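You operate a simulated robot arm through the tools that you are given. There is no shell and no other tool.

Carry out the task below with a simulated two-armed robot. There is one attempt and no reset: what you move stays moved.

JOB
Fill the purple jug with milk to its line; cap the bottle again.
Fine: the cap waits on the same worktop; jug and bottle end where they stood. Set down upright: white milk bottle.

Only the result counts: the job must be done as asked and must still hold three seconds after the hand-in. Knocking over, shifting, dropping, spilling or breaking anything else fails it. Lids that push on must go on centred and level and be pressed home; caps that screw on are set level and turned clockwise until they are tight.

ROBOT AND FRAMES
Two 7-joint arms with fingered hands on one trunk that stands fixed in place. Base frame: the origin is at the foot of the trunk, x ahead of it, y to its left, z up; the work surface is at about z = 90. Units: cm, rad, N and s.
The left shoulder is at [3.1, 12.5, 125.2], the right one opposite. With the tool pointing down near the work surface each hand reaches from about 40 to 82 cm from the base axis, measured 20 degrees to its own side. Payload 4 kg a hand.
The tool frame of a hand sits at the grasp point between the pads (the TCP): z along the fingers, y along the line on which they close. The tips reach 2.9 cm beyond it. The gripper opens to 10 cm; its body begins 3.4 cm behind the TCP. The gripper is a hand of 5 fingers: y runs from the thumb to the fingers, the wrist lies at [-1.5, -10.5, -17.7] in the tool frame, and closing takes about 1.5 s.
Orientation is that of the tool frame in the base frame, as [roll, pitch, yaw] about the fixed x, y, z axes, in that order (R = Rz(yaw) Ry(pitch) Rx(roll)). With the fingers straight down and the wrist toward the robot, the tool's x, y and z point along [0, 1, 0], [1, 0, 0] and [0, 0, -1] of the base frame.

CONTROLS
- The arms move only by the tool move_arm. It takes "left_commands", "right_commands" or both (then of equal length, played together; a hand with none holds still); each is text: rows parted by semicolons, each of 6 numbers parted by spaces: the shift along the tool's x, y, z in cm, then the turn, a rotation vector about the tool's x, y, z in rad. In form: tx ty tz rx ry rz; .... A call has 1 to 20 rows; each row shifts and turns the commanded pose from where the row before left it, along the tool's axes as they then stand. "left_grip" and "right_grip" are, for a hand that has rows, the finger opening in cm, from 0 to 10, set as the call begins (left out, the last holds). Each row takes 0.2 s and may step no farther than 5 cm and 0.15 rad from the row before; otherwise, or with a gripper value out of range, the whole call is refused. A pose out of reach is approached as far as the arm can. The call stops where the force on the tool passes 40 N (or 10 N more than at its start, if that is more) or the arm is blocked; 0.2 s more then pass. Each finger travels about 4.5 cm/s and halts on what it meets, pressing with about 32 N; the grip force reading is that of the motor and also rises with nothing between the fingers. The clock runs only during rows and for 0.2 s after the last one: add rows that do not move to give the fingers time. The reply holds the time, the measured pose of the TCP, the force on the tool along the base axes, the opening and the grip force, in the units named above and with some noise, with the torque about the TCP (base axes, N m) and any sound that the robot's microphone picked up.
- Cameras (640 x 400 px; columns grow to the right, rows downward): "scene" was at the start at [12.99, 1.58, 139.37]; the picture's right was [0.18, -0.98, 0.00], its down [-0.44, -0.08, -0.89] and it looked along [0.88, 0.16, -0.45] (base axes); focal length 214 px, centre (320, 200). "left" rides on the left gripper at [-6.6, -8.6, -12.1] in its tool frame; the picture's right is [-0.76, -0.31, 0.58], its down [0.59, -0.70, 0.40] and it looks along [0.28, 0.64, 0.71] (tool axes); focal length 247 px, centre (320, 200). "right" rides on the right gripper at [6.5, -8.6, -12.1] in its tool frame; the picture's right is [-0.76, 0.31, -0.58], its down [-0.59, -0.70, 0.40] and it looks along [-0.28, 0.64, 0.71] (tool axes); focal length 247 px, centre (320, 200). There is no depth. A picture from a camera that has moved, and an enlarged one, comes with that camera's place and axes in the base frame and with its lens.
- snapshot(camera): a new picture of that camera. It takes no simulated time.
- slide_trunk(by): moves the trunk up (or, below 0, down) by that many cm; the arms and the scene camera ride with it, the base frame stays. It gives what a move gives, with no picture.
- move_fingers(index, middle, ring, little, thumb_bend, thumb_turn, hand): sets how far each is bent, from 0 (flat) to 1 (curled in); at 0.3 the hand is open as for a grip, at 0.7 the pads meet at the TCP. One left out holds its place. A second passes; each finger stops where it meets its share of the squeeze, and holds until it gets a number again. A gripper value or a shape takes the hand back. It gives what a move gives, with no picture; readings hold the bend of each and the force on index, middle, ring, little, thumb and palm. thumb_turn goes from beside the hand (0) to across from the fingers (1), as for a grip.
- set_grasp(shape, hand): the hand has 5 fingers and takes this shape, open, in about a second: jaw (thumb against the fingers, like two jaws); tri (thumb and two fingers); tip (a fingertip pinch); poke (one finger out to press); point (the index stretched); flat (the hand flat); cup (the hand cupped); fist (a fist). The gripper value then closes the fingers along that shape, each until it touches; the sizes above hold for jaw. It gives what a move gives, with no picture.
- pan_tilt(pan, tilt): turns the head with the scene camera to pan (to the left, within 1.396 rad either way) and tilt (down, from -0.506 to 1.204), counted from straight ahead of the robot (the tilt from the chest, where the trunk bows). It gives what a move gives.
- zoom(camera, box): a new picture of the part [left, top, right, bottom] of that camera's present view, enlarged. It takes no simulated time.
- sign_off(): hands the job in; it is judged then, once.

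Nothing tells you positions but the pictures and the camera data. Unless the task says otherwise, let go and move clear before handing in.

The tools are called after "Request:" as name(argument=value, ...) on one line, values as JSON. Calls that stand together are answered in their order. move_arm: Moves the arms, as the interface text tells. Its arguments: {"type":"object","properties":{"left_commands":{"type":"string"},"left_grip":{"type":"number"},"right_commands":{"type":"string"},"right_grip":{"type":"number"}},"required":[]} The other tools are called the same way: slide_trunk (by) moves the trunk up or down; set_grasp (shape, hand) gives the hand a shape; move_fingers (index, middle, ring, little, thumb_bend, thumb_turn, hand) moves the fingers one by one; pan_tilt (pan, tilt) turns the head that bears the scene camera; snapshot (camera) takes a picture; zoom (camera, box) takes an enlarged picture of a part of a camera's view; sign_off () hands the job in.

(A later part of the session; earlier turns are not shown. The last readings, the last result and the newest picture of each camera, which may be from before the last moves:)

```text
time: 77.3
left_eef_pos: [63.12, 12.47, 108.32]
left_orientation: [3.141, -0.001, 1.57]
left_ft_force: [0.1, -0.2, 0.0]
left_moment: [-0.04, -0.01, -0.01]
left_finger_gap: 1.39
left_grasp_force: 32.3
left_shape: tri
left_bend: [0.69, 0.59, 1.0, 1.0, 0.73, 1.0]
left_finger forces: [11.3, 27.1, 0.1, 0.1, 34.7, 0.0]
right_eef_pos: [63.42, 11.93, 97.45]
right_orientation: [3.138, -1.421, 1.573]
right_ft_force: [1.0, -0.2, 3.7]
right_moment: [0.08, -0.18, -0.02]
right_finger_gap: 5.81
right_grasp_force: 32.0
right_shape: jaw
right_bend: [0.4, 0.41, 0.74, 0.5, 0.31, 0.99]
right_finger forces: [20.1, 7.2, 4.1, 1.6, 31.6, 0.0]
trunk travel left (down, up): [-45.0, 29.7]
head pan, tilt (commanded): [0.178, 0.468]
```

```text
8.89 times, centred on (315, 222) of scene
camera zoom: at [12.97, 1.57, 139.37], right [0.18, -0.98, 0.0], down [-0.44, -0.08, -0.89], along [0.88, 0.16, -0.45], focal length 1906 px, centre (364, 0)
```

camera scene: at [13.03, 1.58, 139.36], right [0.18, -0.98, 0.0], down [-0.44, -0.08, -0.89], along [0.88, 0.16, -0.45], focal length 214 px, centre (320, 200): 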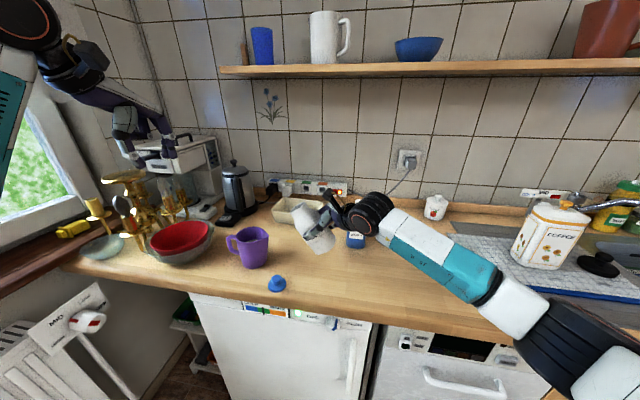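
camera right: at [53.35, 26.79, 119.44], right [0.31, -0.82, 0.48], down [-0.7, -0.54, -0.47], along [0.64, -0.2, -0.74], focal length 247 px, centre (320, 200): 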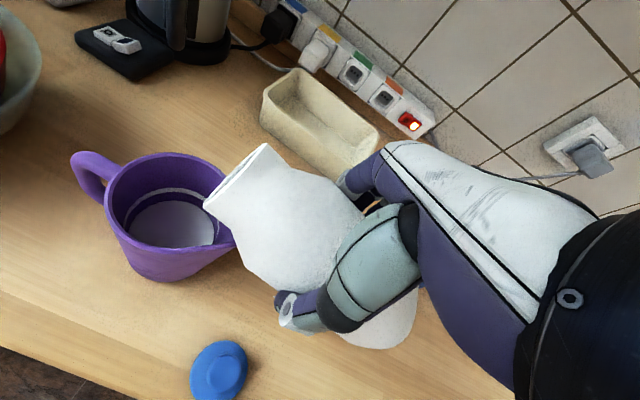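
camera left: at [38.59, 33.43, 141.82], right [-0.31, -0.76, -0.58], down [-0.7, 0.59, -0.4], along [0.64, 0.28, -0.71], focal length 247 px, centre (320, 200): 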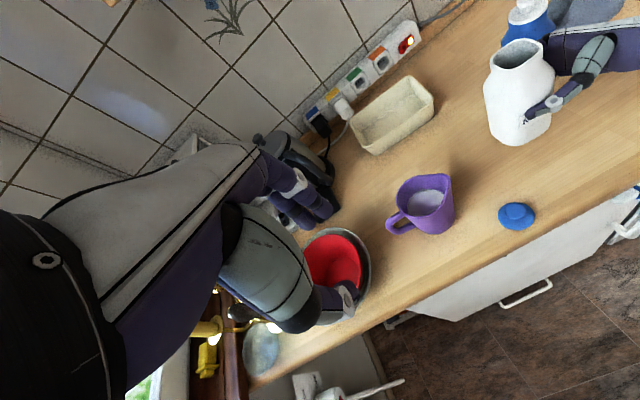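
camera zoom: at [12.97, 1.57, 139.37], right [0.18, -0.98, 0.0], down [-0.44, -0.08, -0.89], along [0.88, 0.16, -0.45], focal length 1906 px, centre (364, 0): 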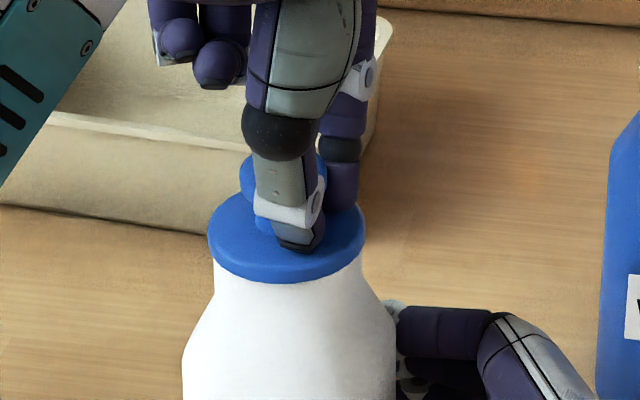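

The cap now sits almost exactly where it was originally in the right camera's view. I'll press down in small steps until contact and snap.

Request:
move_arm(left_commands="-0.03 0.03 0.1 0 0 0; 0 0 0 0 0 0")

Request:
move_arm(left_commands="0 0 0.1 0 0 0; 0 0 0 0 0 0")

```text
time: 77.9
left_eef_pos: [63.22, 12.51, 108.24]
left_orientation: [-3.141, 0.0, 1.572]
left_ft_force: [0.0, 0.6, 0.7]
left_moment: [0.04, 0.05, -0.01]
left_finger_gap: 1.38
left_grasp_force: 31.9
left_shape: tri
left_bend: [0.69, 0.59, 1.0, 1.0, 0.73, 1.0]
left_finger forces: [11.6, 27.5, 0.0, 0.0, 37.1, 0.0]
right_eef_pos: [63.42, 11.93, 97.6]
right_orientation: [3.14, -1.42, 1.572]
right_ft_force: [0.2, -0.2, 2.0]
right_moment: [0.03, -0.17, -0.03]
right_finger_gap: 5.81
right_grasp_force: 32.0
right_shape: jaw
right_bend: [0.4, 0.41, 0.74, 0.5, 0.31, 0.99]
right_finger forces: [19.8, 7.4, 4.6, 1.7, 32.5, 0.0]
trunk travel left (down, up): [-45.0, 29.7]
head pan, tilt (commanded): [0.178, 0.468]
```

```text
time: 78.5
left_eef_pos: [63.08, 12.43, 108.24]
left_orientation: [-3.141, 0.001, 1.571]
left_ft_force: [0.4, -0.1, 1.5]
left_moment: [0.01, 0.06, 0.02]
left_finger_gap: 1.38
left_grasp_force: 32.3
left_shape: tri
left_bend: [0.69, 0.59, 1.0, 1.0, 0.73, 1.0]
left_finger forces: [12.0, 27.7, 0.0, 0.1, 38.8, 0.1]
right_eef_pos: [63.39, 11.87, 97.43]
right_orientation: [-3.132, -1.42, 1.559]
right_ft_force: [0.0, 0.4, 1.1]
right_moment: [0.06, -0.19, -0.03]
right_finger_gap: 5.8
right_grasp_force: 31.8
right_shape: jaw
right_bend: [0.4, 0.41, 0.74, 0.5, 0.31, 0.99]
right_finger forces: [19.7, 7.3, 4.7, 1.9, 32.5, 0.1]
trunk travel left (down, up): [-45.0, 29.7]
head pan, tilt (commanded): [0.178, 0.468]
```

First contact (about 1.5 N). I'll check the seating once more before pressing home.

Request:
zoom(camera="right", box=[160, 80, 280, 200])

Request:
zoom(camera="scene", box=[295, 205, 330, 240])

Request:
zoom(camera="left", box=[290, 180, 410, 300])

```text
3.33 times, centred on (220, 140) of right
camera zoom: at [54.97, 0.92, 105.81], right [0.31, -0.68, -0.66], down [-0.7, 0.31, -0.64], along [0.64, 0.66, -0.39], focal length 823 px, centre (653, 400)
```

zoom: 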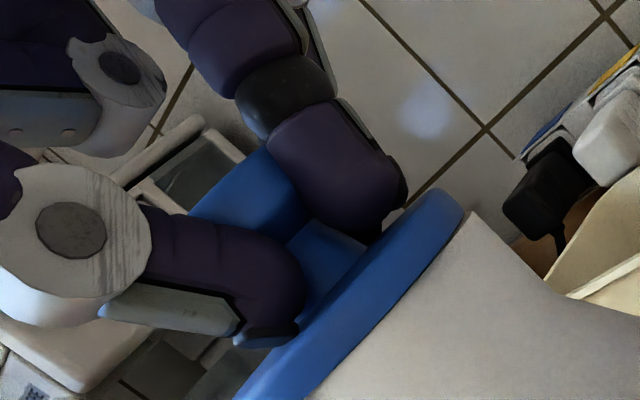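

```text
11.43 times, centred on (312, 222) of scene
camera zoom: at [12.95, 1.56, 139.37], right [0.18, -0.98, 0.0], down [-0.44, -0.08, -0.89], along [0.88, 0.16, -0.45], focal length 2451 px, centre (406, -57)
```

zoom: 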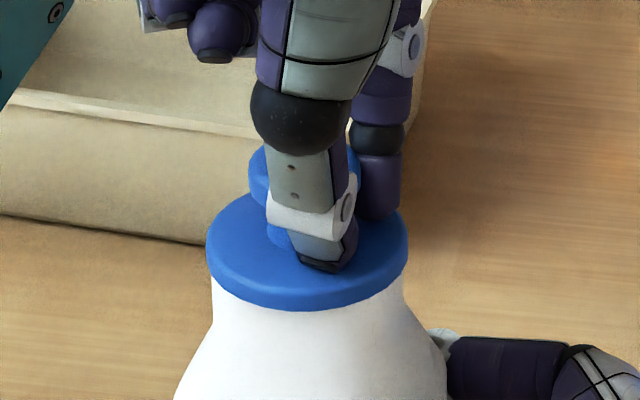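

```text
3.33 times, centred on (350, 240) of left
camera zoom: at [54.49, 5.96, 120.17], right [-0.31, -0.76, -0.58], down [-0.7, 0.59, -0.4], along [0.64, 0.28, -0.71], focal length 823 px, centre (220, 67)
```

zoom: 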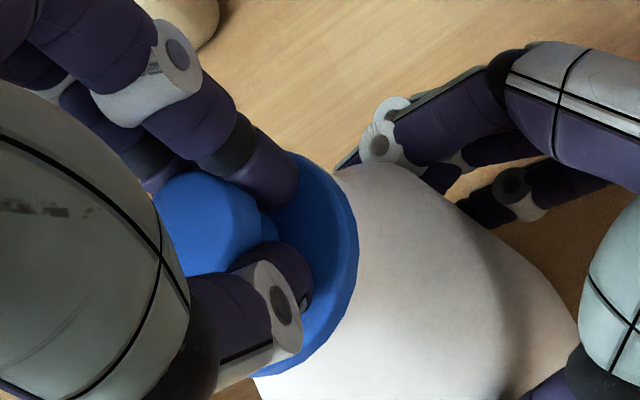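

The cap sits centred and level on the rim. Now I press it home step by step.

Request:
move_arm(left_commands="0 0.03 0.15 0 0 0; 0 0 0.15 0 0 0; 0 0 0 0 0 0")

Request:
move_arm(left_commands="0 0 0.15 0 0 0; 0 0 0.15 0 0 0; 0 0 0 0 0 0")

```text
time: 79.3
left_eef_pos: [63.18, 12.3, 108.12]
left_orientation: [3.137, 0.002, 1.572]
left_ft_force: [-7.4, -0.3, 20.4]
left_moment: [-0.07, 0.67, -0.01]
left_finger_gap: 1.42
left_grasp_force: 31.6
left_shape: tri
left_bend: [0.68, 0.59, 1.0, 1.0, 0.74, 1.0]
left_finger forces: [13.3, 26.0, 0.1, 0.0, 57.7, 0.0]
right_eef_pos: [63.27, 11.95, 97.6]
right_orientation: [-3.135, -1.42, 1.563]
right_ft_force: [5.1, 2.0, -2.0]
right_moment: [0.05, -0.17, -0.03]
right_finger_gap: 5.83
right_grasp_force: 31.9
right_shape: jaw
right_bend: [0.4, 0.41, 0.74, 0.49, 0.31, 0.99]
right_finger forces: [21.3, 8.8, 4.8, 2.6, 31.6, 0.0]
trunk travel left (down, up): [-45.0, 29.7]
head pan, tilt (commanded): [0.178, 0.468]
```

```text
time: 80.1
left_eef_pos: [63.11, 12.2, 108.03]
left_orientation: [3.133, 0.0, 1.571]
left_ft_force: [-10.8, -1.7, 36.5]
left_moment: [0.0, 0.75, -0.02]
left_finger_gap: 1.54
left_grasp_force: 31.5
left_shape: tri
left_bend: [0.71, 0.59, 1.0, 1.0, 0.75, 1.0]
left_finger forces: [13.3, 30.5, 0.0, 0.0, 65.6, 0.1]
right_eef_pos: [63.27, 11.83, 97.63]
right_orientation: [3.138, -1.42, 1.572]
right_ft_force: [7.2, 0.8, -7.6]
right_moment: [-0.02, -0.06, 0.02]
right_finger_gap: 5.85
right_grasp_force: 32.3
right_shape: jaw
right_bend: [0.39, 0.4, 0.74, 0.48, 0.31, 1.0]
right_finger forces: [22.6, 9.1, 4.8, 2.7, 30.5, 0.0]
trunk travel left (down, up): [-45.0, 29.7]
head pan, tilt (commanded): [0.178, 0.468]
```

Force reached 36 N, lopsided through the thumb and without a snap. I'll ease off and look at the cap before choosing a more central way to press.

Request:
move_arm(left_commands="0 0 -0.3 0 0 0; 0 0 -0.2 0 0 0; 0 0 0 0 0 0")

Request:
zoom(camera="right", box=[100, 20, 320, 240])

Request:
zoom(camera="scene", box=[295, 205, 330, 240])

```text
time: 80.9
left_eef_pos: [63.11, 12.44, 108.0]
left_orientation: [-3.14, 0.0, 1.573]
left_ft_force: [-1.7, -1.2, 13.9]
left_moment: [0.01, 0.15, 0.0]
left_finger_gap: 1.55
left_grasp_force: 32.2
left_shape: tri
left_bend: [0.71, 0.59, 1.0, 1.0, 0.75, 1.0]
left_finger forces: [13.2, 30.9, 0.1, 0.0, 45.4, 0.1]
right_eef_pos: [63.31, 11.94, 97.59]
right_orientation: [-3.138, -1.422, 1.568]
right_ft_force: [-0.1, -1.0, -2.5]
right_moment: [0.0, -0.06, 0.03]
right_finger_gap: 5.8
right_grasp_force: 32.4
right_shape: jaw
right_bend: [0.4, 0.41, 0.74, 0.49, 0.31, 1.0]
right_finger forces: [19.9, 7.3, 3.9, 2.2, 32.5, 0.0]
trunk travel left (down, up): [-45.0, 29.7]
head pan, tilt (commanded): [0.178, 0.468]
```

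```text
1.82 times, centred on (210, 130) of right
camera zoom: at [54.88, 0.91, 105.86], right [0.31, -0.68, -0.66], down [-0.7, 0.31, -0.64], along [0.64, 0.66, -0.39], focal length 449 px, centre (520, 327)
```

zoom: 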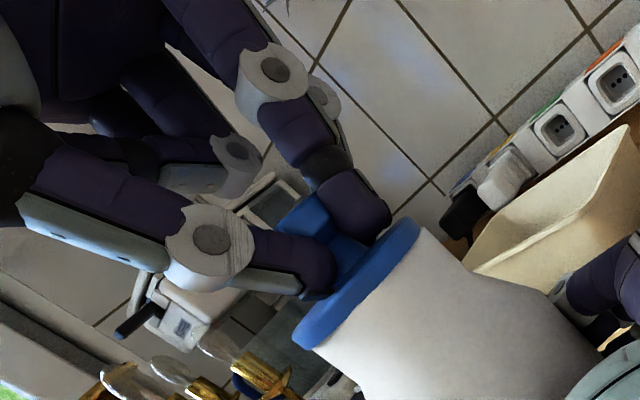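

```text
11.43 times, centred on (312, 222) of scene
camera zoom: at [12.85, 1.52, 139.37], right [0.18, -0.98, 0.0], down [-0.44, -0.08, -0.89], along [0.88, 0.16, -0.45], focal length 2451 px, centre (406, -57)
```

zoom: 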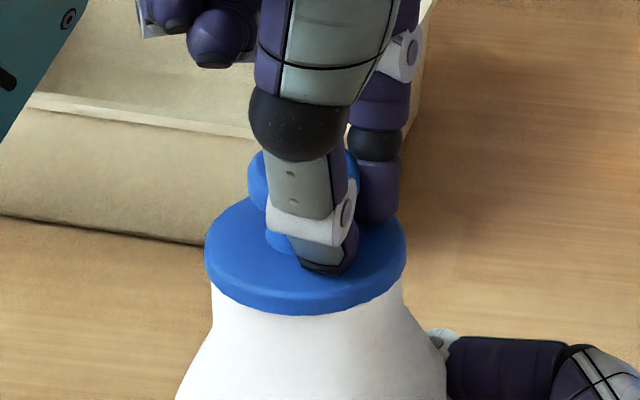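

The cap is in place but not clicked home. I'll let go of the knob, raise the hand, close the fingertips together and use them as a central pusher on top of the knob.

Request:
move_arm(left_commands="0 0 0 0 0 0; 0 0 0 0 0 0; 0 0 0 0 0 0; 0 0 0 0 0 0; 0 0 0 0 0 0; 0 0 0 0 0 0", left_grip=5)

Request:
zoom(camera="right", box=[100, 20, 320, 240])

Request:
zoom(camera="scene", box=[295, 205, 330, 240])

```text
time: 82.3
left_eef_pos: [63.2, 12.45, 108.07]
left_orientation: [-3.141, 0.001, 1.57]
left_ft_force: [-1.0, 0.3, -0.4]
left_moment: [0.0, 0.01, -0.02]
left_finger_gap: 5.02
left_grasp_force: 0.0
left_shape: tri
left_bend: [0.4, 0.43, 0.99, 1.0, 0.35, 1.0]
left_finger forces: [0.0, 0.0, 0.0, 0.0, 0.0, 0.0]
right_eef_pos: [63.42, 11.84, 97.54]
right_orientation: [3.137, -1.421, 1.576]
right_ft_force: [0.3, 0.4, 1.0]
right_moment: [0.06, -0.09, 0.0]
right_finger_gap: 5.78
right_grasp_force: 31.9
right_shape: jaw
right_bend: [0.4, 0.41, 0.74, 0.5, 0.31, 0.99]
right_finger forces: [20.4, 7.3, 4.2, 2.0, 32.5, 0.1]
trunk travel left (down, up): [-45.0, 29.7]
head pan, tilt (commanded): [0.178, 0.468]
```

```text
1.82 times, centred on (210, 130) of right
camera zoom: at [54.99, 0.94, 105.82], right [0.31, -0.68, -0.66], down [-0.7, 0.31, -0.64], along [0.64, 0.66, -0.39], focal length 449 px, centre (520, 327)
```

zoom: 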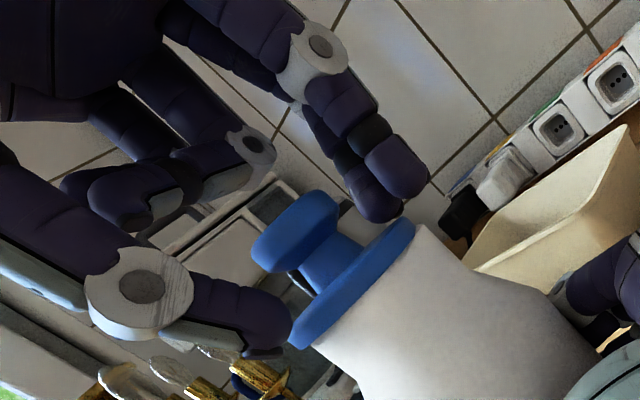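

```text
11.43 times, centred on (312, 222) of scene
camera zoom: at [12.98, 1.57, 139.37], right [0.18, -0.98, 0.0], down [-0.44, -0.08, -0.89], along [0.88, 0.16, -0.45], focal length 2451 px, centre (406, -57)
```

zoom: 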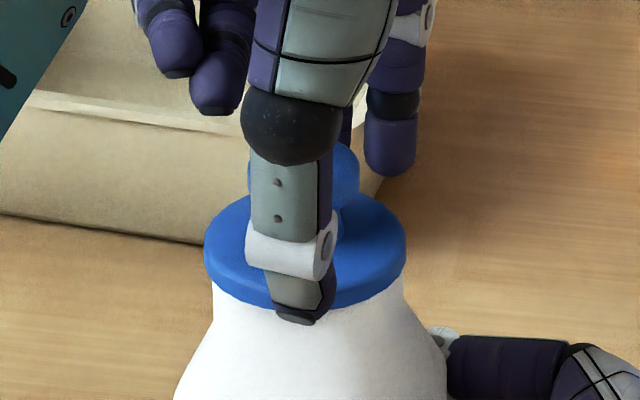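

The cap now sits in the same place and attitude as originally, just needing the final push. I'll raise the hand, close the fingertips and position above the knob centre.

Request:
move_arm(left_commands="0 0 -1.5 0 0 0; 0 0 -2.5 0 0 0; 0.45 0.05 -1.5 0 0 0; 0 0 0 0 0 0")

Request:
move_arm(left_commands="0 0 0 0 0 0; 0 0 0 0 0 0; 0 0 0 0 0 0; 0 0 0 0 0 0; 0 0 0 0 0 0; 0 0 0 0 0 0; 0 0 0 0 0 0; 0 0 0 0 0 0", left_grip=0)

Request:
zoom(camera="right", box=[60, 0, 320, 240])

Request:
zoom(camera="scene", box=[285, 170, 345, 240])

Request:
zoom(camera="left", box=[230, 120, 450, 320])

```text
time: 83.3
left_eef_pos: [63.14, 12.97, 113.52]
left_orientation: [-3.142, 0.0, 1.572]
left_ft_force: [0.3, 0.1, -0.1]
left_moment: [-0.02, -0.02, 0.02]
left_finger_gap: 5.0
left_grasp_force: 0.1
left_shape: tri
left_bend: [0.4, 0.43, 0.99, 0.99, 0.35, 1.0]
left_finger forces: [0.1, 0.0, 0.0, 0.0, 0.1, 0.0]
right_eef_pos: [63.57, 11.93, 97.54]
right_orientation: [-3.14, -1.421, 1.569]
right_ft_force: [-0.1, 0.6, 3.6]
right_moment: [0.08, -0.15, -0.03]
right_finger_gap: 5.77
right_grasp_force: 32.3
right_shape: jaw
right_bend: [0.4, 0.41, 0.74, 0.5, 0.31, 0.99]
right_finger forces: [20.3, 7.4, 4.2, 1.8, 32.5, 0.1]
trunk travel left (down, up): [-45.0, 29.7]
head pan, tilt (commanded): [0.178, 0.468]
```

```text
time: 85.1
left_eef_pos: [63.23, 12.91, 113.66]
left_orientation: [-3.141, -0.002, 1.571]
left_ft_force: [0.5, -0.3, -0.7]
left_moment: [-0.03, 0.02, -0.01]
left_finger_gap: 0.01
left_grasp_force: 31.8
left_shape: tri
left_bend: [0.7, 0.7, 1.0, 1.0, 0.7, 1.0]
left_finger forces: [0.0, 0.0, 0.0, 0.1, 0.0, 0.0]
right_eef_pos: [63.34, 11.84, 97.54]
right_orientation: [3.137, -1.42, 1.574]
right_ft_force: [0.1, -0.3, 3.2]
right_moment: [0.08, -0.16, -0.02]
right_finger_gap: 5.8
right_grasp_force: 32.0
right_shape: jaw
right_bend: [0.4, 0.41, 0.74, 0.5, 0.31, 0.99]
right_finger forces: [20.3, 7.4, 4.3, 1.9, 32.5, 0.0]
trunk travel left (down, up): [-45.0, 29.7]
head pan, tilt (commanded): [0.178, 0.468]
```

```text
1.67 times, centred on (190, 120) of right
camera zoom: at [54.98, 0.94, 105.81], right [0.31, -0.68, -0.66], down [-0.7, 0.31, -0.64], along [0.64, 0.66, -0.39], focal length 412 px, centre (537, 333)
```

zoom: 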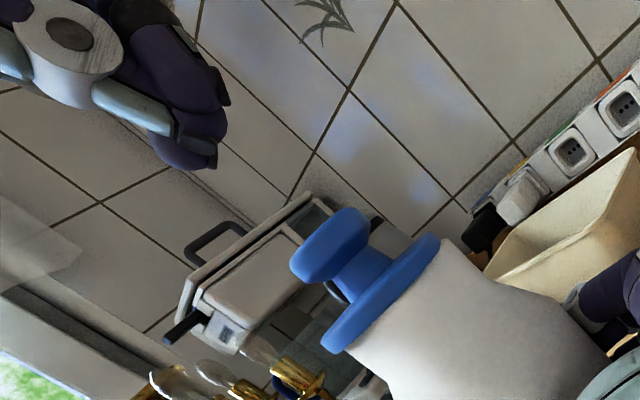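

```text
5.71 times, centred on (315, 205) of scene
camera zoom: at [12.96, 1.57, 139.37], right [0.18, -0.98, 0.0], down [-0.44, -0.08, -0.89], along [0.88, 0.16, -0.45], focal length 1226 px, centre (349, 171)
```

zoom: 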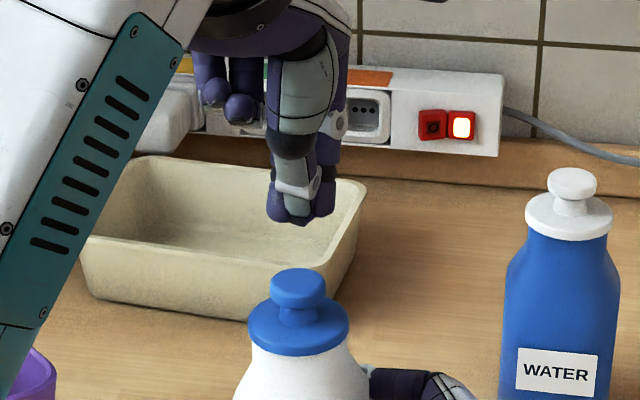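

```text
2.00 times, centred on (340, 220) of left
camera zoom: at [54.57, 6.5, 125.54], right [-0.31, -0.76, -0.58], down [-0.7, 0.59, -0.4], along [0.64, 0.28, -0.71], focal length 494 px, centre (280, 160)
```

zoom: 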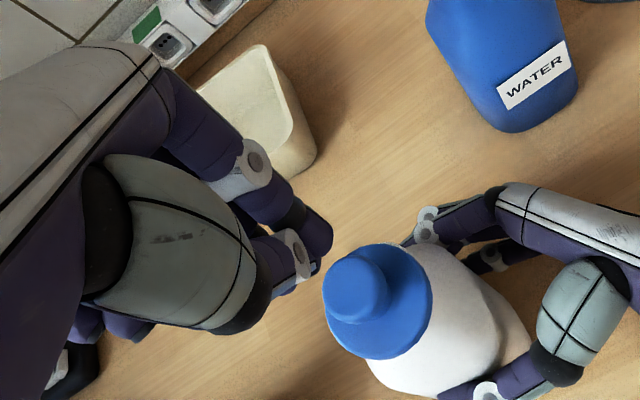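

The fingertip cluster is straight above the knob, and the cap looks level and centred. I'll lower onto the knob.

Request:
move_arm(left_commands="-0.1 -0.05 1.5 0 0 0; 0 0 1.0 0 0 0; 0 0 0.3 0 0 0; 0 0 0 0 0 0")

Request:
zoom(camera="right", box=[60, 0, 320, 240])

Request:
zoom(camera="scene", box=[290, 190, 340, 240])

```text
time: 86.1
left_eef_pos: [63.3, 12.77, 110.74]
left_orientation: [-3.141, 0.0, 1.571]
left_ft_force: [-1.0, 0.1, -0.1]
left_moment: [-0.01, 0.01, 0.02]
left_finger_gap: 0.01
left_grasp_force: 31.8
left_shape: tri
left_bend: [0.7, 0.7, 1.0, 1.0, 0.7, 1.0]
left_finger forces: [0.1, 0.1, 0.1, 0.1, 0.0, 0.0]
right_eef_pos: [63.47, 11.96, 97.55]
right_orientation: [3.141, -1.42, 1.569]
right_ft_force: [0.5, -0.5, 3.3]
right_moment: [0.14, -0.17, -0.03]
right_finger_gap: 5.79
right_grasp_force: 32.5
right_shape: jaw
right_bend: [0.4, 0.41, 0.74, 0.5, 0.31, 0.99]
right_finger forces: [20.2, 7.4, 4.2, 1.8, 32.5, 0.1]
trunk travel left (down, up): [-45.0, 29.7]
head pan, tilt (commanded): [0.178, 0.468]
```

```text
1.67 times, centred on (190, 120) of right
camera zoom: at [54.98, 0.94, 105.81], right [0.31, -0.68, -0.66], down [-0.7, 0.31, -0.64], along [0.64, 0.66, -0.39], focal length 412 px, centre (537, 333)
```

zoom: 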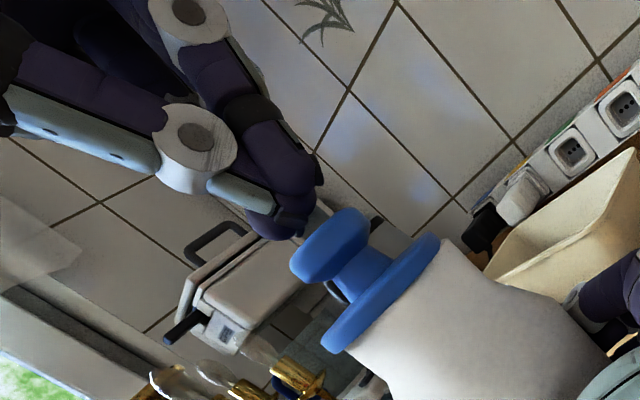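

```text
8.00 times, centred on (315, 215) of scene
camera zoom: at [12.97, 1.57, 139.37], right [0.18, -0.98, 0.0], down [-0.44, -0.08, -0.89], along [0.88, 0.16, -0.45], focal length 1716 px, centre (360, 80)
```

zoom: 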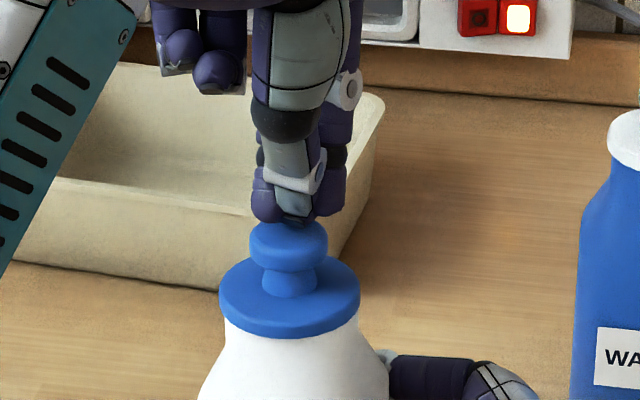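

The cluster is about 0.25 cm too far right of the knob's centre. I'll correct that and press down step by step.

Request:
move_arm(left_commands="0.25 0.05 0 0 0 0; 0 0 0.2 0 0 0; 0 0 0.2 0 0 0; 0 0 0 0 0 0")

Request:
move_arm(left_commands="0 0 0.15 0 0 0; 0 0 0.15 0 0 0; 0 0 0 0 0 0")

```text
time: 87.1
left_eef_pos: [63.27, 13.13, 110.28]
left_orientation: [-3.141, 0.001, 1.571]
left_ft_force: [-0.5, -0.3, 1.7]
left_moment: [-0.01, 0.03, 0.02]
left_finger_gap: 0.02
left_grasp_force: 32.0
left_shape: tri
left_bend: [0.7, 0.7, 1.0, 1.0, 0.7, 1.0]
left_finger forces: [0.1, 0.1, 0.1, 0.1, 0.2, 0.0]
right_eef_pos: [63.54, 11.95, 97.56]
right_orientation: [-3.14, -1.421, 1.569]
right_ft_force: [0.6, 1.0, 2.2]
right_moment: [0.07, -0.13, -0.03]
right_finger_gap: 5.78
right_grasp_force: 32.0
right_shape: jaw
right_bend: [0.4, 0.41, 0.74, 0.5, 0.31, 0.99]
right_finger forces: [20.5, 7.5, 4.3, 2.0, 32.4, 0.1]
trunk travel left (down, up): [-45.0, 29.7]
head pan, tilt (commanded): [0.178, 0.468]
```

```text
time: 87.9
left_eef_pos: [63.12, 13.23, 110.21]
left_orientation: [3.136, 0.002, 1.57]
left_ft_force: [-5.9, -0.6, 20.8]
left_moment: [-0.13, 0.27, -0.01]
left_finger_gap: 0.0
left_grasp_force: 31.7
left_shape: tri
left_bend: [0.7, 0.7, 1.0, 1.0, 0.7, 1.0]
left_finger forces: [0.0, 0.0, 0.0, 0.0, 56.2, 0.0]
right_eef_pos: [63.41, 11.89, 97.63]
right_orientation: [-3.14, -1.419, 1.568]
right_ft_force: [7.5, 2.9, -2.7]
right_moment: [0.06, -0.11, -0.01]
right_finger_gap: 5.81
right_grasp_force: 32.0
right_shape: jaw
right_bend: [0.4, 0.41, 0.74, 0.49, 0.31, 0.99]
right_finger forces: [22.5, 9.0, 4.9, 2.6, 30.6, 0.0]
trunk travel left (down, up): [-45.0, 29.7]
head pan, tilt (commanded): [0.178, 0.468]
```

Only the thumb tip makes contact, about 0.5 cm off the TCP toward the robot and to the right. I'll lift slightly and shift so the thumb tip presses the knob's centre.

Request:
move_arm(left_commands="0 0 -0.6 0 0 0; 0.4 0.5 0 0 0 0; 0 0 0 0 0 0")

Request:
zoom(camera="right", box=[100, 20, 320, 240])

Request:
zoom(camera="scene", box=[290, 190, 340, 240])

```text
time: 88.7
left_eef_pos: [63.74, 13.43, 110.45]
left_orientation: [-3.14, 0.0, 1.569]
left_ft_force: [-0.3, 0.2, 0.1]
left_moment: [-0.03, -0.02, -0.03]
left_finger_gap: 0.0
left_grasp_force: 31.6
left_shape: tri
left_bend: [0.7, 0.7, 1.0, 1.0, 0.7, 1.0]
left_finger forces: [0.1, 0.0, 0.0, 0.0, 0.0, 0.0]
right_eef_pos: [63.53, 11.94, 97.51]
right_orientation: [-3.13, -1.421, 1.56]
right_ft_force: [-0.3, -0.3, 3.1]
right_moment: [0.04, -0.15, -0.04]
right_finger_gap: 5.79
right_grasp_force: 31.5
right_shape: jaw
right_bend: [0.4, 0.41, 0.74, 0.5, 0.31, 0.99]
right_finger forces: [20.1, 7.4, 3.9, 1.9, 32.5, 0.1]
trunk travel left (down, up): [-45.0, 29.7]
head pan, tilt (commanded): [0.178, 0.468]
heard: snap
```

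```text
1.82 times, centred on (210, 130) of right
camera zoom: at [54.98, 0.94, 105.81], right [0.31, -0.68, -0.66], down [-0.7, 0.31, -0.64], along [0.64, 0.66, -0.39], focal length 449 px, centre (520, 327)
```

zoom: 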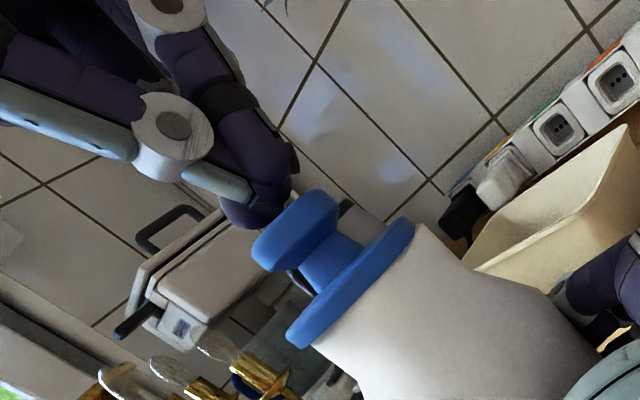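

```text
8.00 times, centred on (315, 215) of scene
camera zoom: at [12.97, 1.57, 139.36], right [0.18, -0.98, 0.0], down [-0.44, -0.08, -0.89], along [0.88, 0.16, -0.45], focal length 1716 px, centre (360, 80)
```

zoom: 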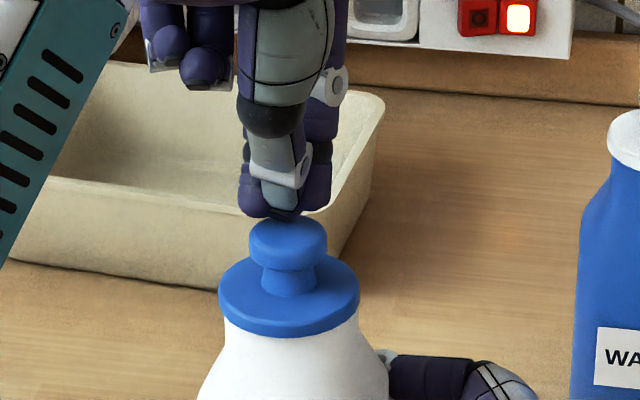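

I heard a snap. I must find out whether the cap clicked home or popped; I'll compare close-ups with the original pictures of the seated cap.

Request:
zoom(camera="scene", box=[295, 205, 330, 240])

Request:
zoom(camera="scene", box=[295, 210, 330, 232])

Request:
zoom(camera="right", box=[180, 100, 280, 200])

```text
11.43 times, centred on (312, 222) of scene
camera zoom: at [12.97, 1.57, 139.36], right [0.18, -0.98, 0.0], down [-0.44, -0.08, -0.89], along [0.88, 0.16, -0.45], focal length 2451 px, centre (406, -57)
```

zoom: 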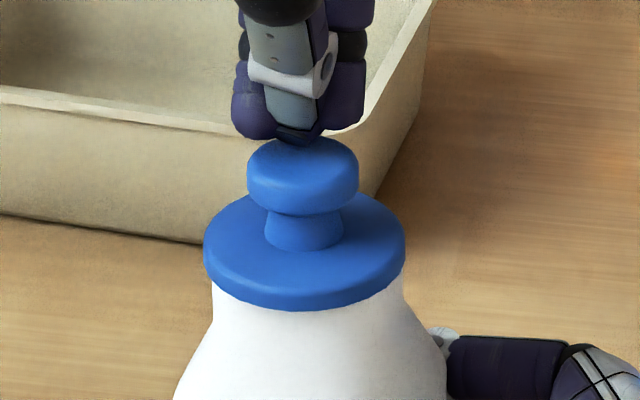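

```text
16.00 times, centred on (312, 221) of scene
camera zoom: at [12.97, 1.57, 139.36], right [0.18, -0.98, 0.0], down [-0.44, -0.08, -0.89], along [0.88, 0.16, -0.45], focal length 3432 px, centre (440, -136)
```

zoom: 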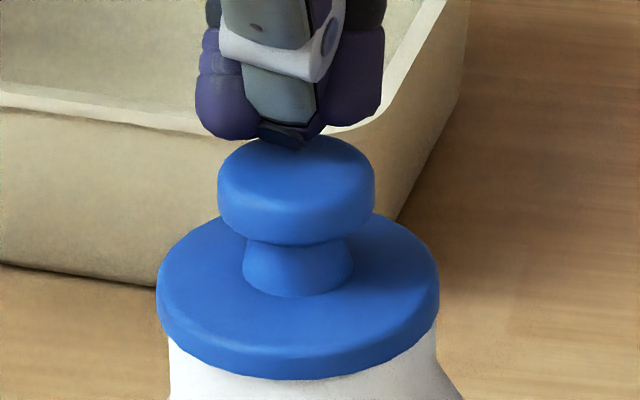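

```text
4.00 times, centred on (230, 150) of right
camera zoom: at [54.98, 0.94, 105.81], right [0.31, -0.68, -0.66], down [-0.7, 0.31, -0.64], along [0.64, 0.66, -0.39], focal length 988 px, centre (680, 400)
```

zoom: 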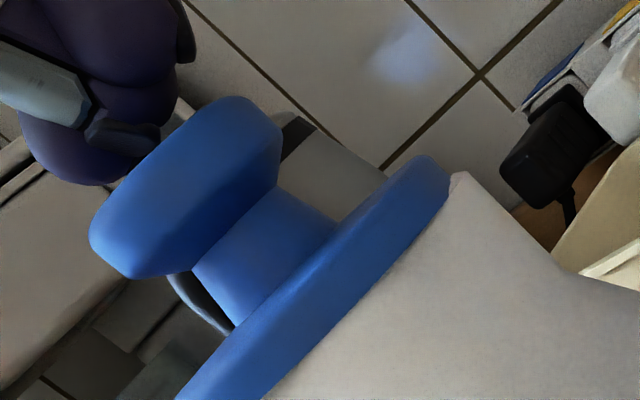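

The cap looks level and flush, centred within about 1 mm of the neck. To be certain it is home, I'll press once more, with the thumb tip re-centred over the knob.

Request:
move_arm(left_commands="0 0 -0.2 0 0 0; -0.25 -0.4 0 0 0 0; 0 0 0.2 0 0 0; 0 0 0.15 0 0 0; 0 0 0 0 0 0")

Request:
zoom(camera="scene", box=[295, 210, 330, 232])

Request:
zoom(camera="right", box=[100, 20, 320, 240])

```text
time: 89.9
left_eef_pos: [63.3, 13.3, 110.43]
left_orientation: [-3.141, 0.0, 1.572]
left_ft_force: [0.3, -0.6, 0.4]
left_moment: [-0.02, -0.01, 0.02]
left_finger_gap: 0.01
left_grasp_force: 32.3
left_shape: tri
left_bend: [0.7, 0.7, 1.0, 1.0, 0.7, 1.0]
left_finger forces: [0.0, 0.0, 0.0, 0.0, 0.1, 0.0]
right_eef_pos: [63.35, 11.95, 97.59]
right_orientation: [-3.138, -1.42, 1.566]
right_ft_force: [0.3, -0.6, 2.8]
right_moment: [0.12, -0.13, 0.03]
right_finger_gap: 5.78
right_grasp_force: 32.2
right_shape: jaw
right_bend: [0.4, 0.41, 0.74, 0.5, 0.31, 0.99]
right_finger forces: [20.1, 7.4, 3.9, 2.0, 32.3, 0.1]
trunk travel left (down, up): [-45.0, 29.7]
head pan, tilt (commanded): [0.178, 0.468]
```

```text
16.00 times, centred on (312, 221) of scene
camera zoom: at [12.96, 1.57, 139.37], right [0.18, -0.98, 0.0], down [-0.44, -0.08, -0.89], along [0.88, 0.16, -0.45], focal length 3432 px, centre (440, -136)
```

zoom: 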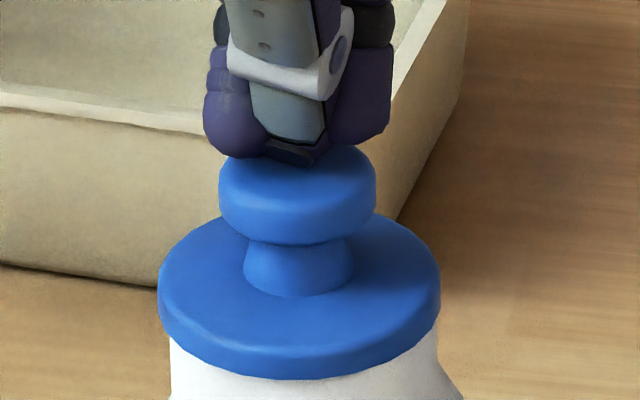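

```text
1.82 times, centred on (210, 130) of right
camera zoom: at [54.98, 0.94, 105.81], right [0.31, -0.68, -0.66], down [-0.7, 0.31, -0.64], along [0.64, 0.66, -0.39], focal length 449 px, centre (520, 327)
```

zoom: 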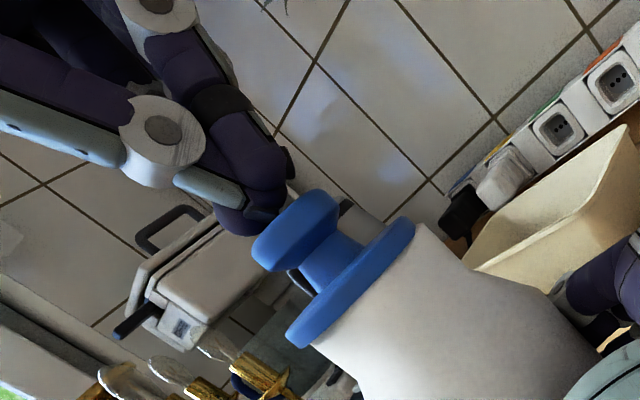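

The thumb tip is centred over the knob. I'll press down now.

Request:
move_arm(left_commands="0 0 0.15 0 0 0; 0 0 0.15 0 0 0; 0 0 0.15 0 0 0; 0 0 0 0 0 0; 0 0 0 0 0 0")

Request:
move_arm(left_commands="0 0 0.15 0 0 0; 0 0 0.1 0 0 0; 0 0 0 0 0 0; 0 0 0 0 0 0")

```text
time: 91.1
left_eef_pos: [63.29, 13.04, 110.29]
left_orientation: [3.137, 0.001, 1.571]
left_ft_force: [-8.2, -1.4, 27.0]
left_moment: [-0.19, 0.23, -0.02]
left_finger_gap: 0.01
left_grasp_force: 32.3
left_shape: tri
left_bend: [0.7, 0.7, 1.0, 1.0, 0.7, 1.0]
left_finger forces: [0.0, 0.0, 0.1, 0.0, 63.8, 0.0]
right_eef_pos: [63.35, 11.88, 97.59]
right_orientation: [3.141, -1.418, 1.568]
right_ft_force: [10.2, 4.1, -3.9]
right_moment: [0.04, -0.1, -0.06]
right_finger_gap: 5.84
right_grasp_force: 31.9
right_shape: jaw
right_bend: [0.39, 0.4, 0.74, 0.49, 0.31, 0.99]
right_finger forces: [23.0, 9.3, 4.8, 2.6, 29.7, 0.0]
trunk travel left (down, up): [-45.0, 29.7]
head pan, tilt (commanded): [0.178, 0.468]
```

```text
time: 92.1
left_eef_pos: [63.22, 13.22, 110.24]
left_orientation: [3.129, 0.0, 1.57]
left_ft_force: [-10.5, -0.8, 37.1]
left_moment: [-0.15, 0.35, -0.01]
left_finger_gap: 0.0
left_grasp_force: 32.3
left_shape: tri
left_bend: [0.7, 0.7, 1.0, 1.0, 0.7, 1.0]
left_finger forces: [0.0, 0.0, 0.0, 0.1, 73.2, 0.0]
right_eef_pos: [63.35, 11.9, 97.62]
right_orientation: [3.139, -1.418, 1.573]
right_ft_force: [10.8, 2.8, -7.2]
right_moment: [-0.01, -0.04, -0.05]
right_finger_gap: 5.87
right_grasp_force: 32.1
right_shape: jaw
right_bend: [0.39, 0.4, 0.73, 0.48, 0.32, 0.99]
right_finger forces: [23.4, 9.5, 4.8, 2.7, 29.4, 0.0]
trunk travel left (down, up): [-45.0, 29.7]
head pan, tilt (commanded): [0.178, 0.468]
```

37 N pressed centrally with no further sound. I'll ease off straight up and listen.

Request:
move_arm(left_commands="0 0 -0.2 0 0 0; 0 0 -0.2 0 0 0; 0 0 -0.3 0 0 0; 0 0 0 0 0 0")

Request:
zoom(camera="scene", box=[295, 210, 330, 232])

Request:
zoom(camera="scene", box=[280, 190, 380, 280])

Request:
zoom(camera="right", box=[100, 20, 320, 240])

```text
time: 93.1
left_eef_pos: [63.31, 13.22, 110.32]
left_orientation: [-3.136, -0.002, 1.573]
left_ft_force: [0.1, -0.7, 5.4]
left_moment: [-0.03, 0.04, -0.02]
left_finger_gap: 0.0
left_grasp_force: 31.9
left_shape: tri
left_bend: [0.7, 0.7, 1.0, 1.0, 0.7, 1.0]
left_finger forces: [0.0, 0.1, 0.1, 0.0, 0.1, 0.0]
right_eef_pos: [63.36, 12.01, 97.43]
right_orientation: [3.131, -1.422, 1.581]
right_ft_force: [-1.2, -1.5, -1.1]
right_moment: [0.01, -0.09, 0.01]
right_finger_gap: 5.82
right_grasp_force: 32.0
right_shape: jaw
right_bend: [0.39, 0.4, 0.74, 0.49, 0.31, 0.99]
right_finger forces: [19.6, 7.5, 3.8, 2.0, 33.6, 0.0]
trunk travel left (down, up): [-45.0, 29.7]
head pan, tilt (commanded): [0.178, 0.468]
```

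```text
16.00 times, centred on (312, 221) of scene
camera zoom: at [12.92, 1.55, 139.36], right [0.18, -0.98, 0.0], down [-0.44, -0.08, -0.89], along [0.88, 0.16, -0.45], focal length 3432 px, centre (440, -136)
```

zoom: 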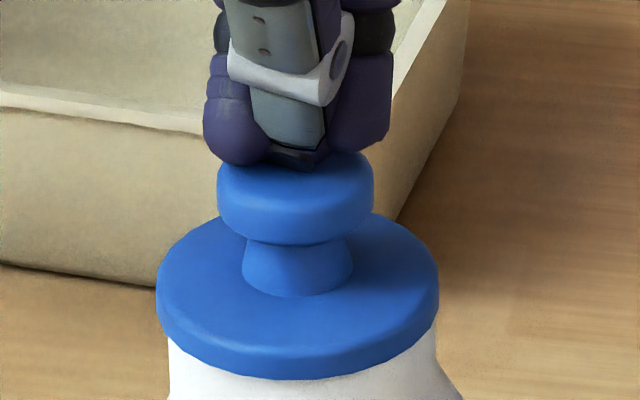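

```text
4.44 times, centred on (330, 235) of scene
camera zoom: at [12.92, 1.55, 139.36], right [0.18, -0.98, 0.0], down [-0.44, -0.08, -0.89], along [0.88, 0.16, -0.45], focal length 953 px, centre (276, 44)
```

zoom: 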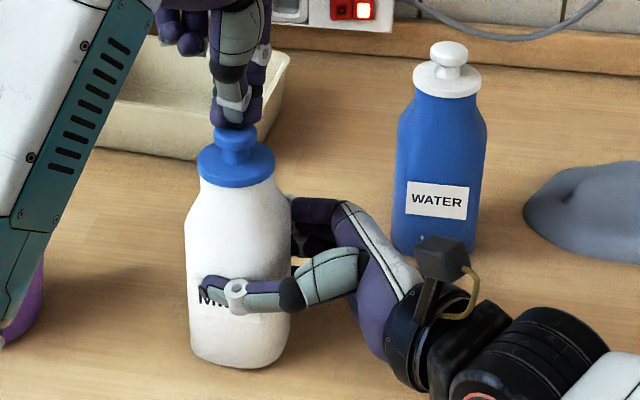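

```text
1.82 times, centred on (210, 130) of right
camera zoom: at [54.92, 0.95, 105.83], right [0.31, -0.68, -0.66], down [-0.7, 0.31, -0.64], along [0.64, 0.66, -0.39], focal length 449 px, centre (520, 327)
```

zoom: 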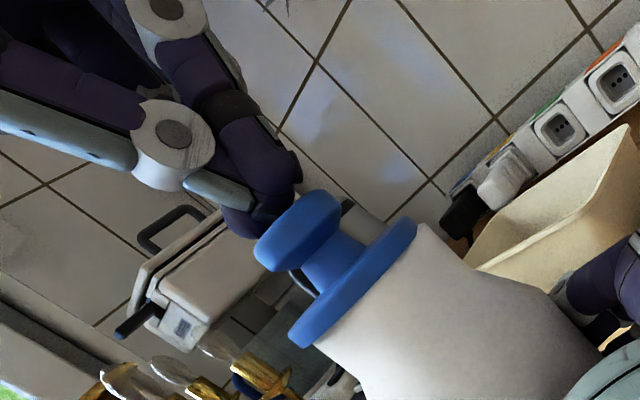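

The cap sits at its original height and level (flange-to-base distance matches the first picture within a pixel), so the snap was it clicking home. I'll raise the left hand straight up and clear of the bottle.

Request:
move_arm(left_commands="0 0 -0.5 0 0 0; 0 0 -1.5 0 0 0; 0 0 -3 0 0 0; 0 0 -4 0 0 0; 0 0 0 0 0 0")

Request:
zoom(camera="scene", box=[295, 210, 330, 232])

Request:
zoom(camera="right", box=[100, 20, 320, 240])

Request:
zoom(camera="left", box=[300, 160, 480, 320])

```text
time: 94.3
left_eef_pos: [63.55, 13.39, 119.61]
left_orientation: [-3.141, 0.0, 1.57]
left_ft_force: [0.1, -0.1, 0.7]
left_moment: [-0.02, -0.01, -0.01]
left_finger_gap: 0.01
left_grasp_force: 32.2
left_shape: tri
left_bend: [0.7, 0.7, 1.0, 1.0, 0.7, 1.0]
left_finger forces: [0.1, 0.0, 0.0, 0.0, 0.0, 0.1]
right_eef_pos: [63.54, 11.88, 97.52]
right_orientation: [3.133, -1.419, 1.579]
right_ft_force: [1.1, -0.2, 1.6]
right_moment: [0.07, -0.13, -0.01]
right_finger_gap: 5.81
right_grasp_force: 31.8
right_shape: jaw
right_bend: [0.39, 0.4, 0.74, 0.49, 0.31, 0.99]
right_finger forces: [20.3, 7.6, 4.0, 2.1, 32.9, 0.0]
trunk travel left (down, up): [-45.0, 29.7]
head pan, tilt (commanded): [0.178, 0.468]
```

```text
16.00 times, centred on (312, 221) of scene
camera zoom: at [12.97, 1.58, 139.36], right [0.18, -0.98, 0.0], down [-0.44, -0.08, -0.89], along [0.88, 0.16, -0.45], focal length 3432 px, centre (440, -136)
```

zoom: 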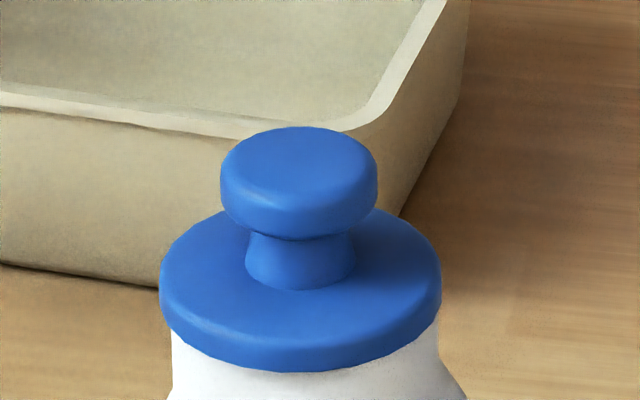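

```text
1.82 times, centred on (210, 130) of right
camera zoom: at [54.99, 0.94, 105.82], right [0.31, -0.68, -0.66], down [-0.7, 0.31, -0.64], along [0.64, 0.66, -0.39], focal length 449 px, centre (520, 327)
```

zoom: 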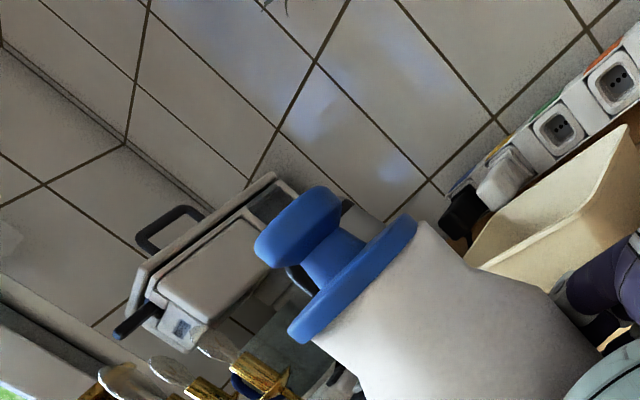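

```text
2.50 times, centred on (390, 240) of left
camera zoom: at [54.87, 6.88, 131.52], right [-0.31, -0.76, -0.58], down [-0.7, 0.59, -0.4], along [0.64, 0.28, -0.71], focal length 617 px, centre (145, 100)
```

zoom: 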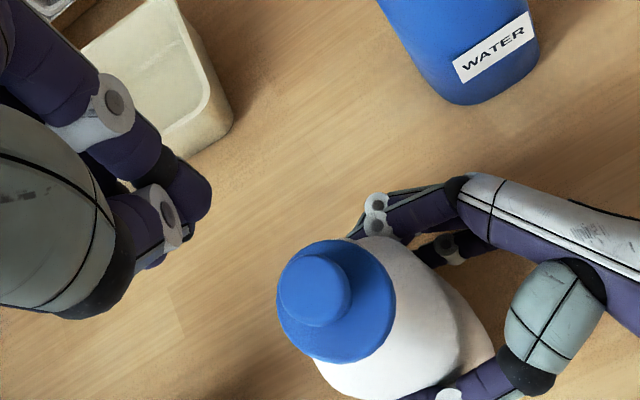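

The cap is on, level and centred. The push seems to have shifted the bottle a few millimetres in the grip, so I'll check its footprint against the original.

Request:
zoom(camera="scene", box=[280, 190, 380, 280])

Request:
zoom(camera="scene", box=[290, 240, 340, 280])

```text
4.44 times, centred on (330, 235) of scene
camera zoom: at [12.97, 1.58, 139.36], right [0.18, -0.98, 0.0], down [-0.44, -0.08, -0.89], along [0.88, 0.16, -0.45], focal length 953 px, centre (276, 44)
```

zoom: 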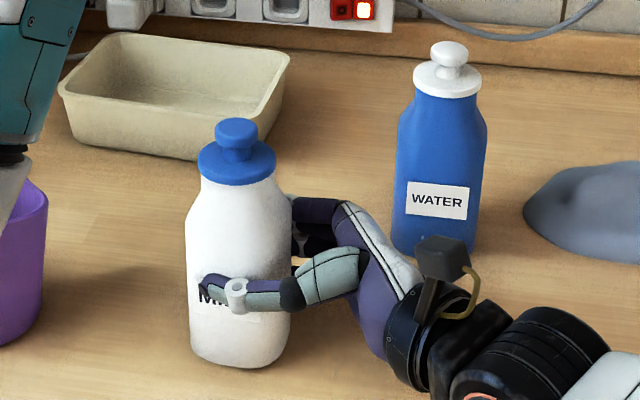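

```text
10.00 times, centred on (315, 260) of scene
camera zoom: at [12.97, 1.58, 139.36], right [0.18, -0.98, 0.0], down [-0.44, -0.08, -0.89], along [0.88, 0.16, -0.45], focal length 2145 px, centre (370, -400)
```

zoom: 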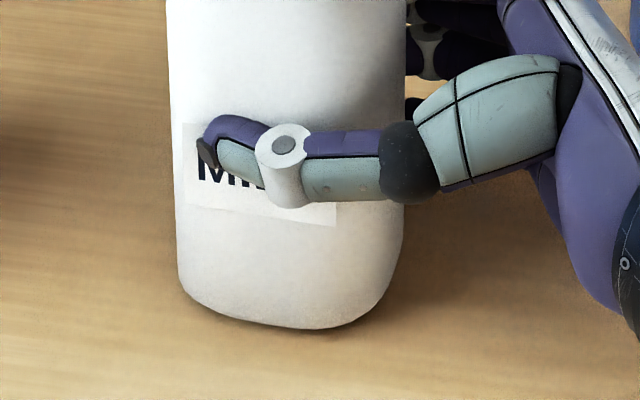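

Knob, flange and base all moved together by the same amount, so the cap is at exactly its original seated height and only the bottle is about 0.35 cm too far away. I'll lift it slightly, shift it back and set it down.

Request:
move_arm(right_commands="0.35 0 -0.05 0 0 0; 0 -0.2 0 0 0 0; 0 -0.15 0 0 0 0; -0.3 0 0.045 0 0 0; 0 0 0 0 0 0")

Request:
zoom(camera="scene", box=[280, 190, 380, 280])

```text
time: 95.5
left_eef_pos: [63.47, 13.33, 119.54]
left_orientation: [3.141, 0.0, 1.571]
left_ft_force: [-0.9, -1.3, 0.6]
left_moment: [0.02, 0.04, 0.01]
left_finger_gap: 0.0
left_grasp_force: 31.4
left_shape: tri
left_bend: [0.7, 0.7, 1.0, 1.0, 0.7, 1.0]
left_finger forces: [0.0, 0.0, 0.1, 0.1, 0.1, 0.0]
right_eef_pos: [63.18, 11.87, 97.65]
right_orientation: [-3.135, -1.422, 1.561]
right_ft_force: [0.2, -0.1, -0.2]
right_moment: [0.0, -0.04, 0.02]
right_finger_gap: 5.8
right_grasp_force: 32.1
right_shape: jaw
right_bend: [0.39, 0.4, 0.74, 0.5, 0.31, 0.99]
right_finger forces: [20.2, 7.5, 4.0, 1.9, 32.8, 0.1]
trunk travel left (down, up): [-45.0, 29.7]
head pan, tilt (commanded): [0.178, 0.468]
```

```text
4.44 times, centred on (330, 235) of scene
camera zoom: at [13.0, 1.57, 139.37], right [0.18, -0.98, 0.0], down [-0.44, -0.08, -0.89], along [0.88, 0.16, -0.45], focal length 953 px, centre (276, 44)
```

zoom: 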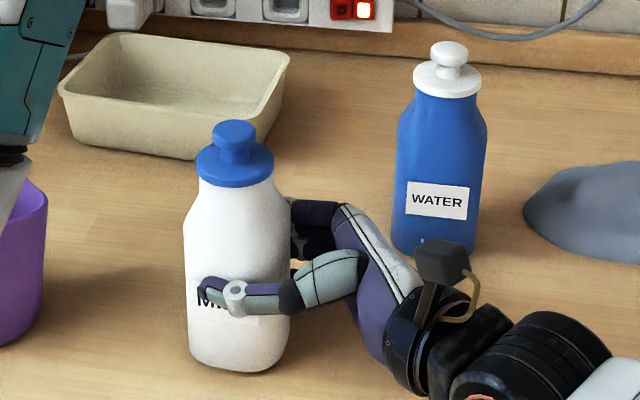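

Nearly exact now; about 0.15 cm to the right remains. I'll slide that little bit and make sure the bottle is firmly down.

Request:
move_arm(right_commands="0.02 0 -0.17 0 0 0; 0 0 0 0 0 0; -0.08 0 0.01 0 0 0; 0 0 0 0 0 0")

Request:
zoom(camera="scene", box=[280, 190, 380, 280])

```text
time: 96.5
left_eef_pos: [63.66, 13.43, 119.56]
left_orientation: [-3.141, -0.001, 1.571]
left_ft_force: [-0.3, 0.9, 0.2]
left_moment: [-0.03, 0.02, -0.01]
left_finger_gap: 0.0
left_grasp_force: 32.2
left_shape: tri
left_bend: [0.7, 0.7, 1.0, 1.0, 0.7, 1.0]
left_finger forces: [0.0, 0.0, 0.1, 0.0, 0.0, 0.0]
right_eef_pos: [63.06, 11.84, 97.62]
right_orientation: [3.14, -1.42, 1.572]
right_ft_force: [-0.5, 1.2, 2.3]
right_moment: [0.02, -0.07, 0.01]
right_finger_gap: 5.77
right_grasp_force: 32.0
right_shape: jaw
right_bend: [0.39, 0.4, 0.74, 0.5, 0.31, 0.98]
right_finger forces: [20.1, 7.5, 4.0, 1.8, 32.8, 0.0]
trunk travel left (down, up): [-45.0, 29.7]
head pan, tilt (commanded): [0.178, 0.468]
```

```text
4.44 times, centred on (330, 235) of scene
camera zoom: at [12.97, 1.58, 139.37], right [0.18, -0.98, 0.0], down [-0.44, -0.08, -0.89], along [0.88, 0.16, -0.45], focal length 953 px, centre (276, 44)
```

zoom: 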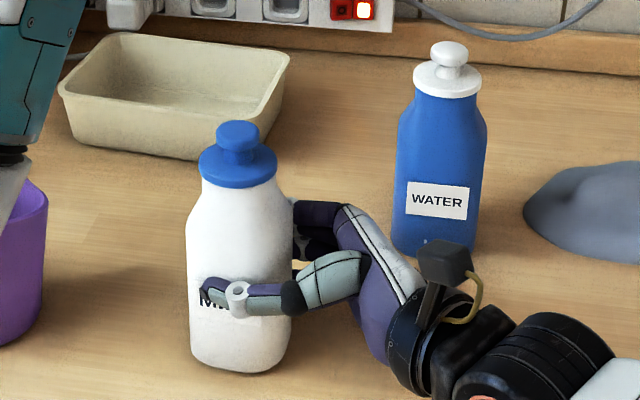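

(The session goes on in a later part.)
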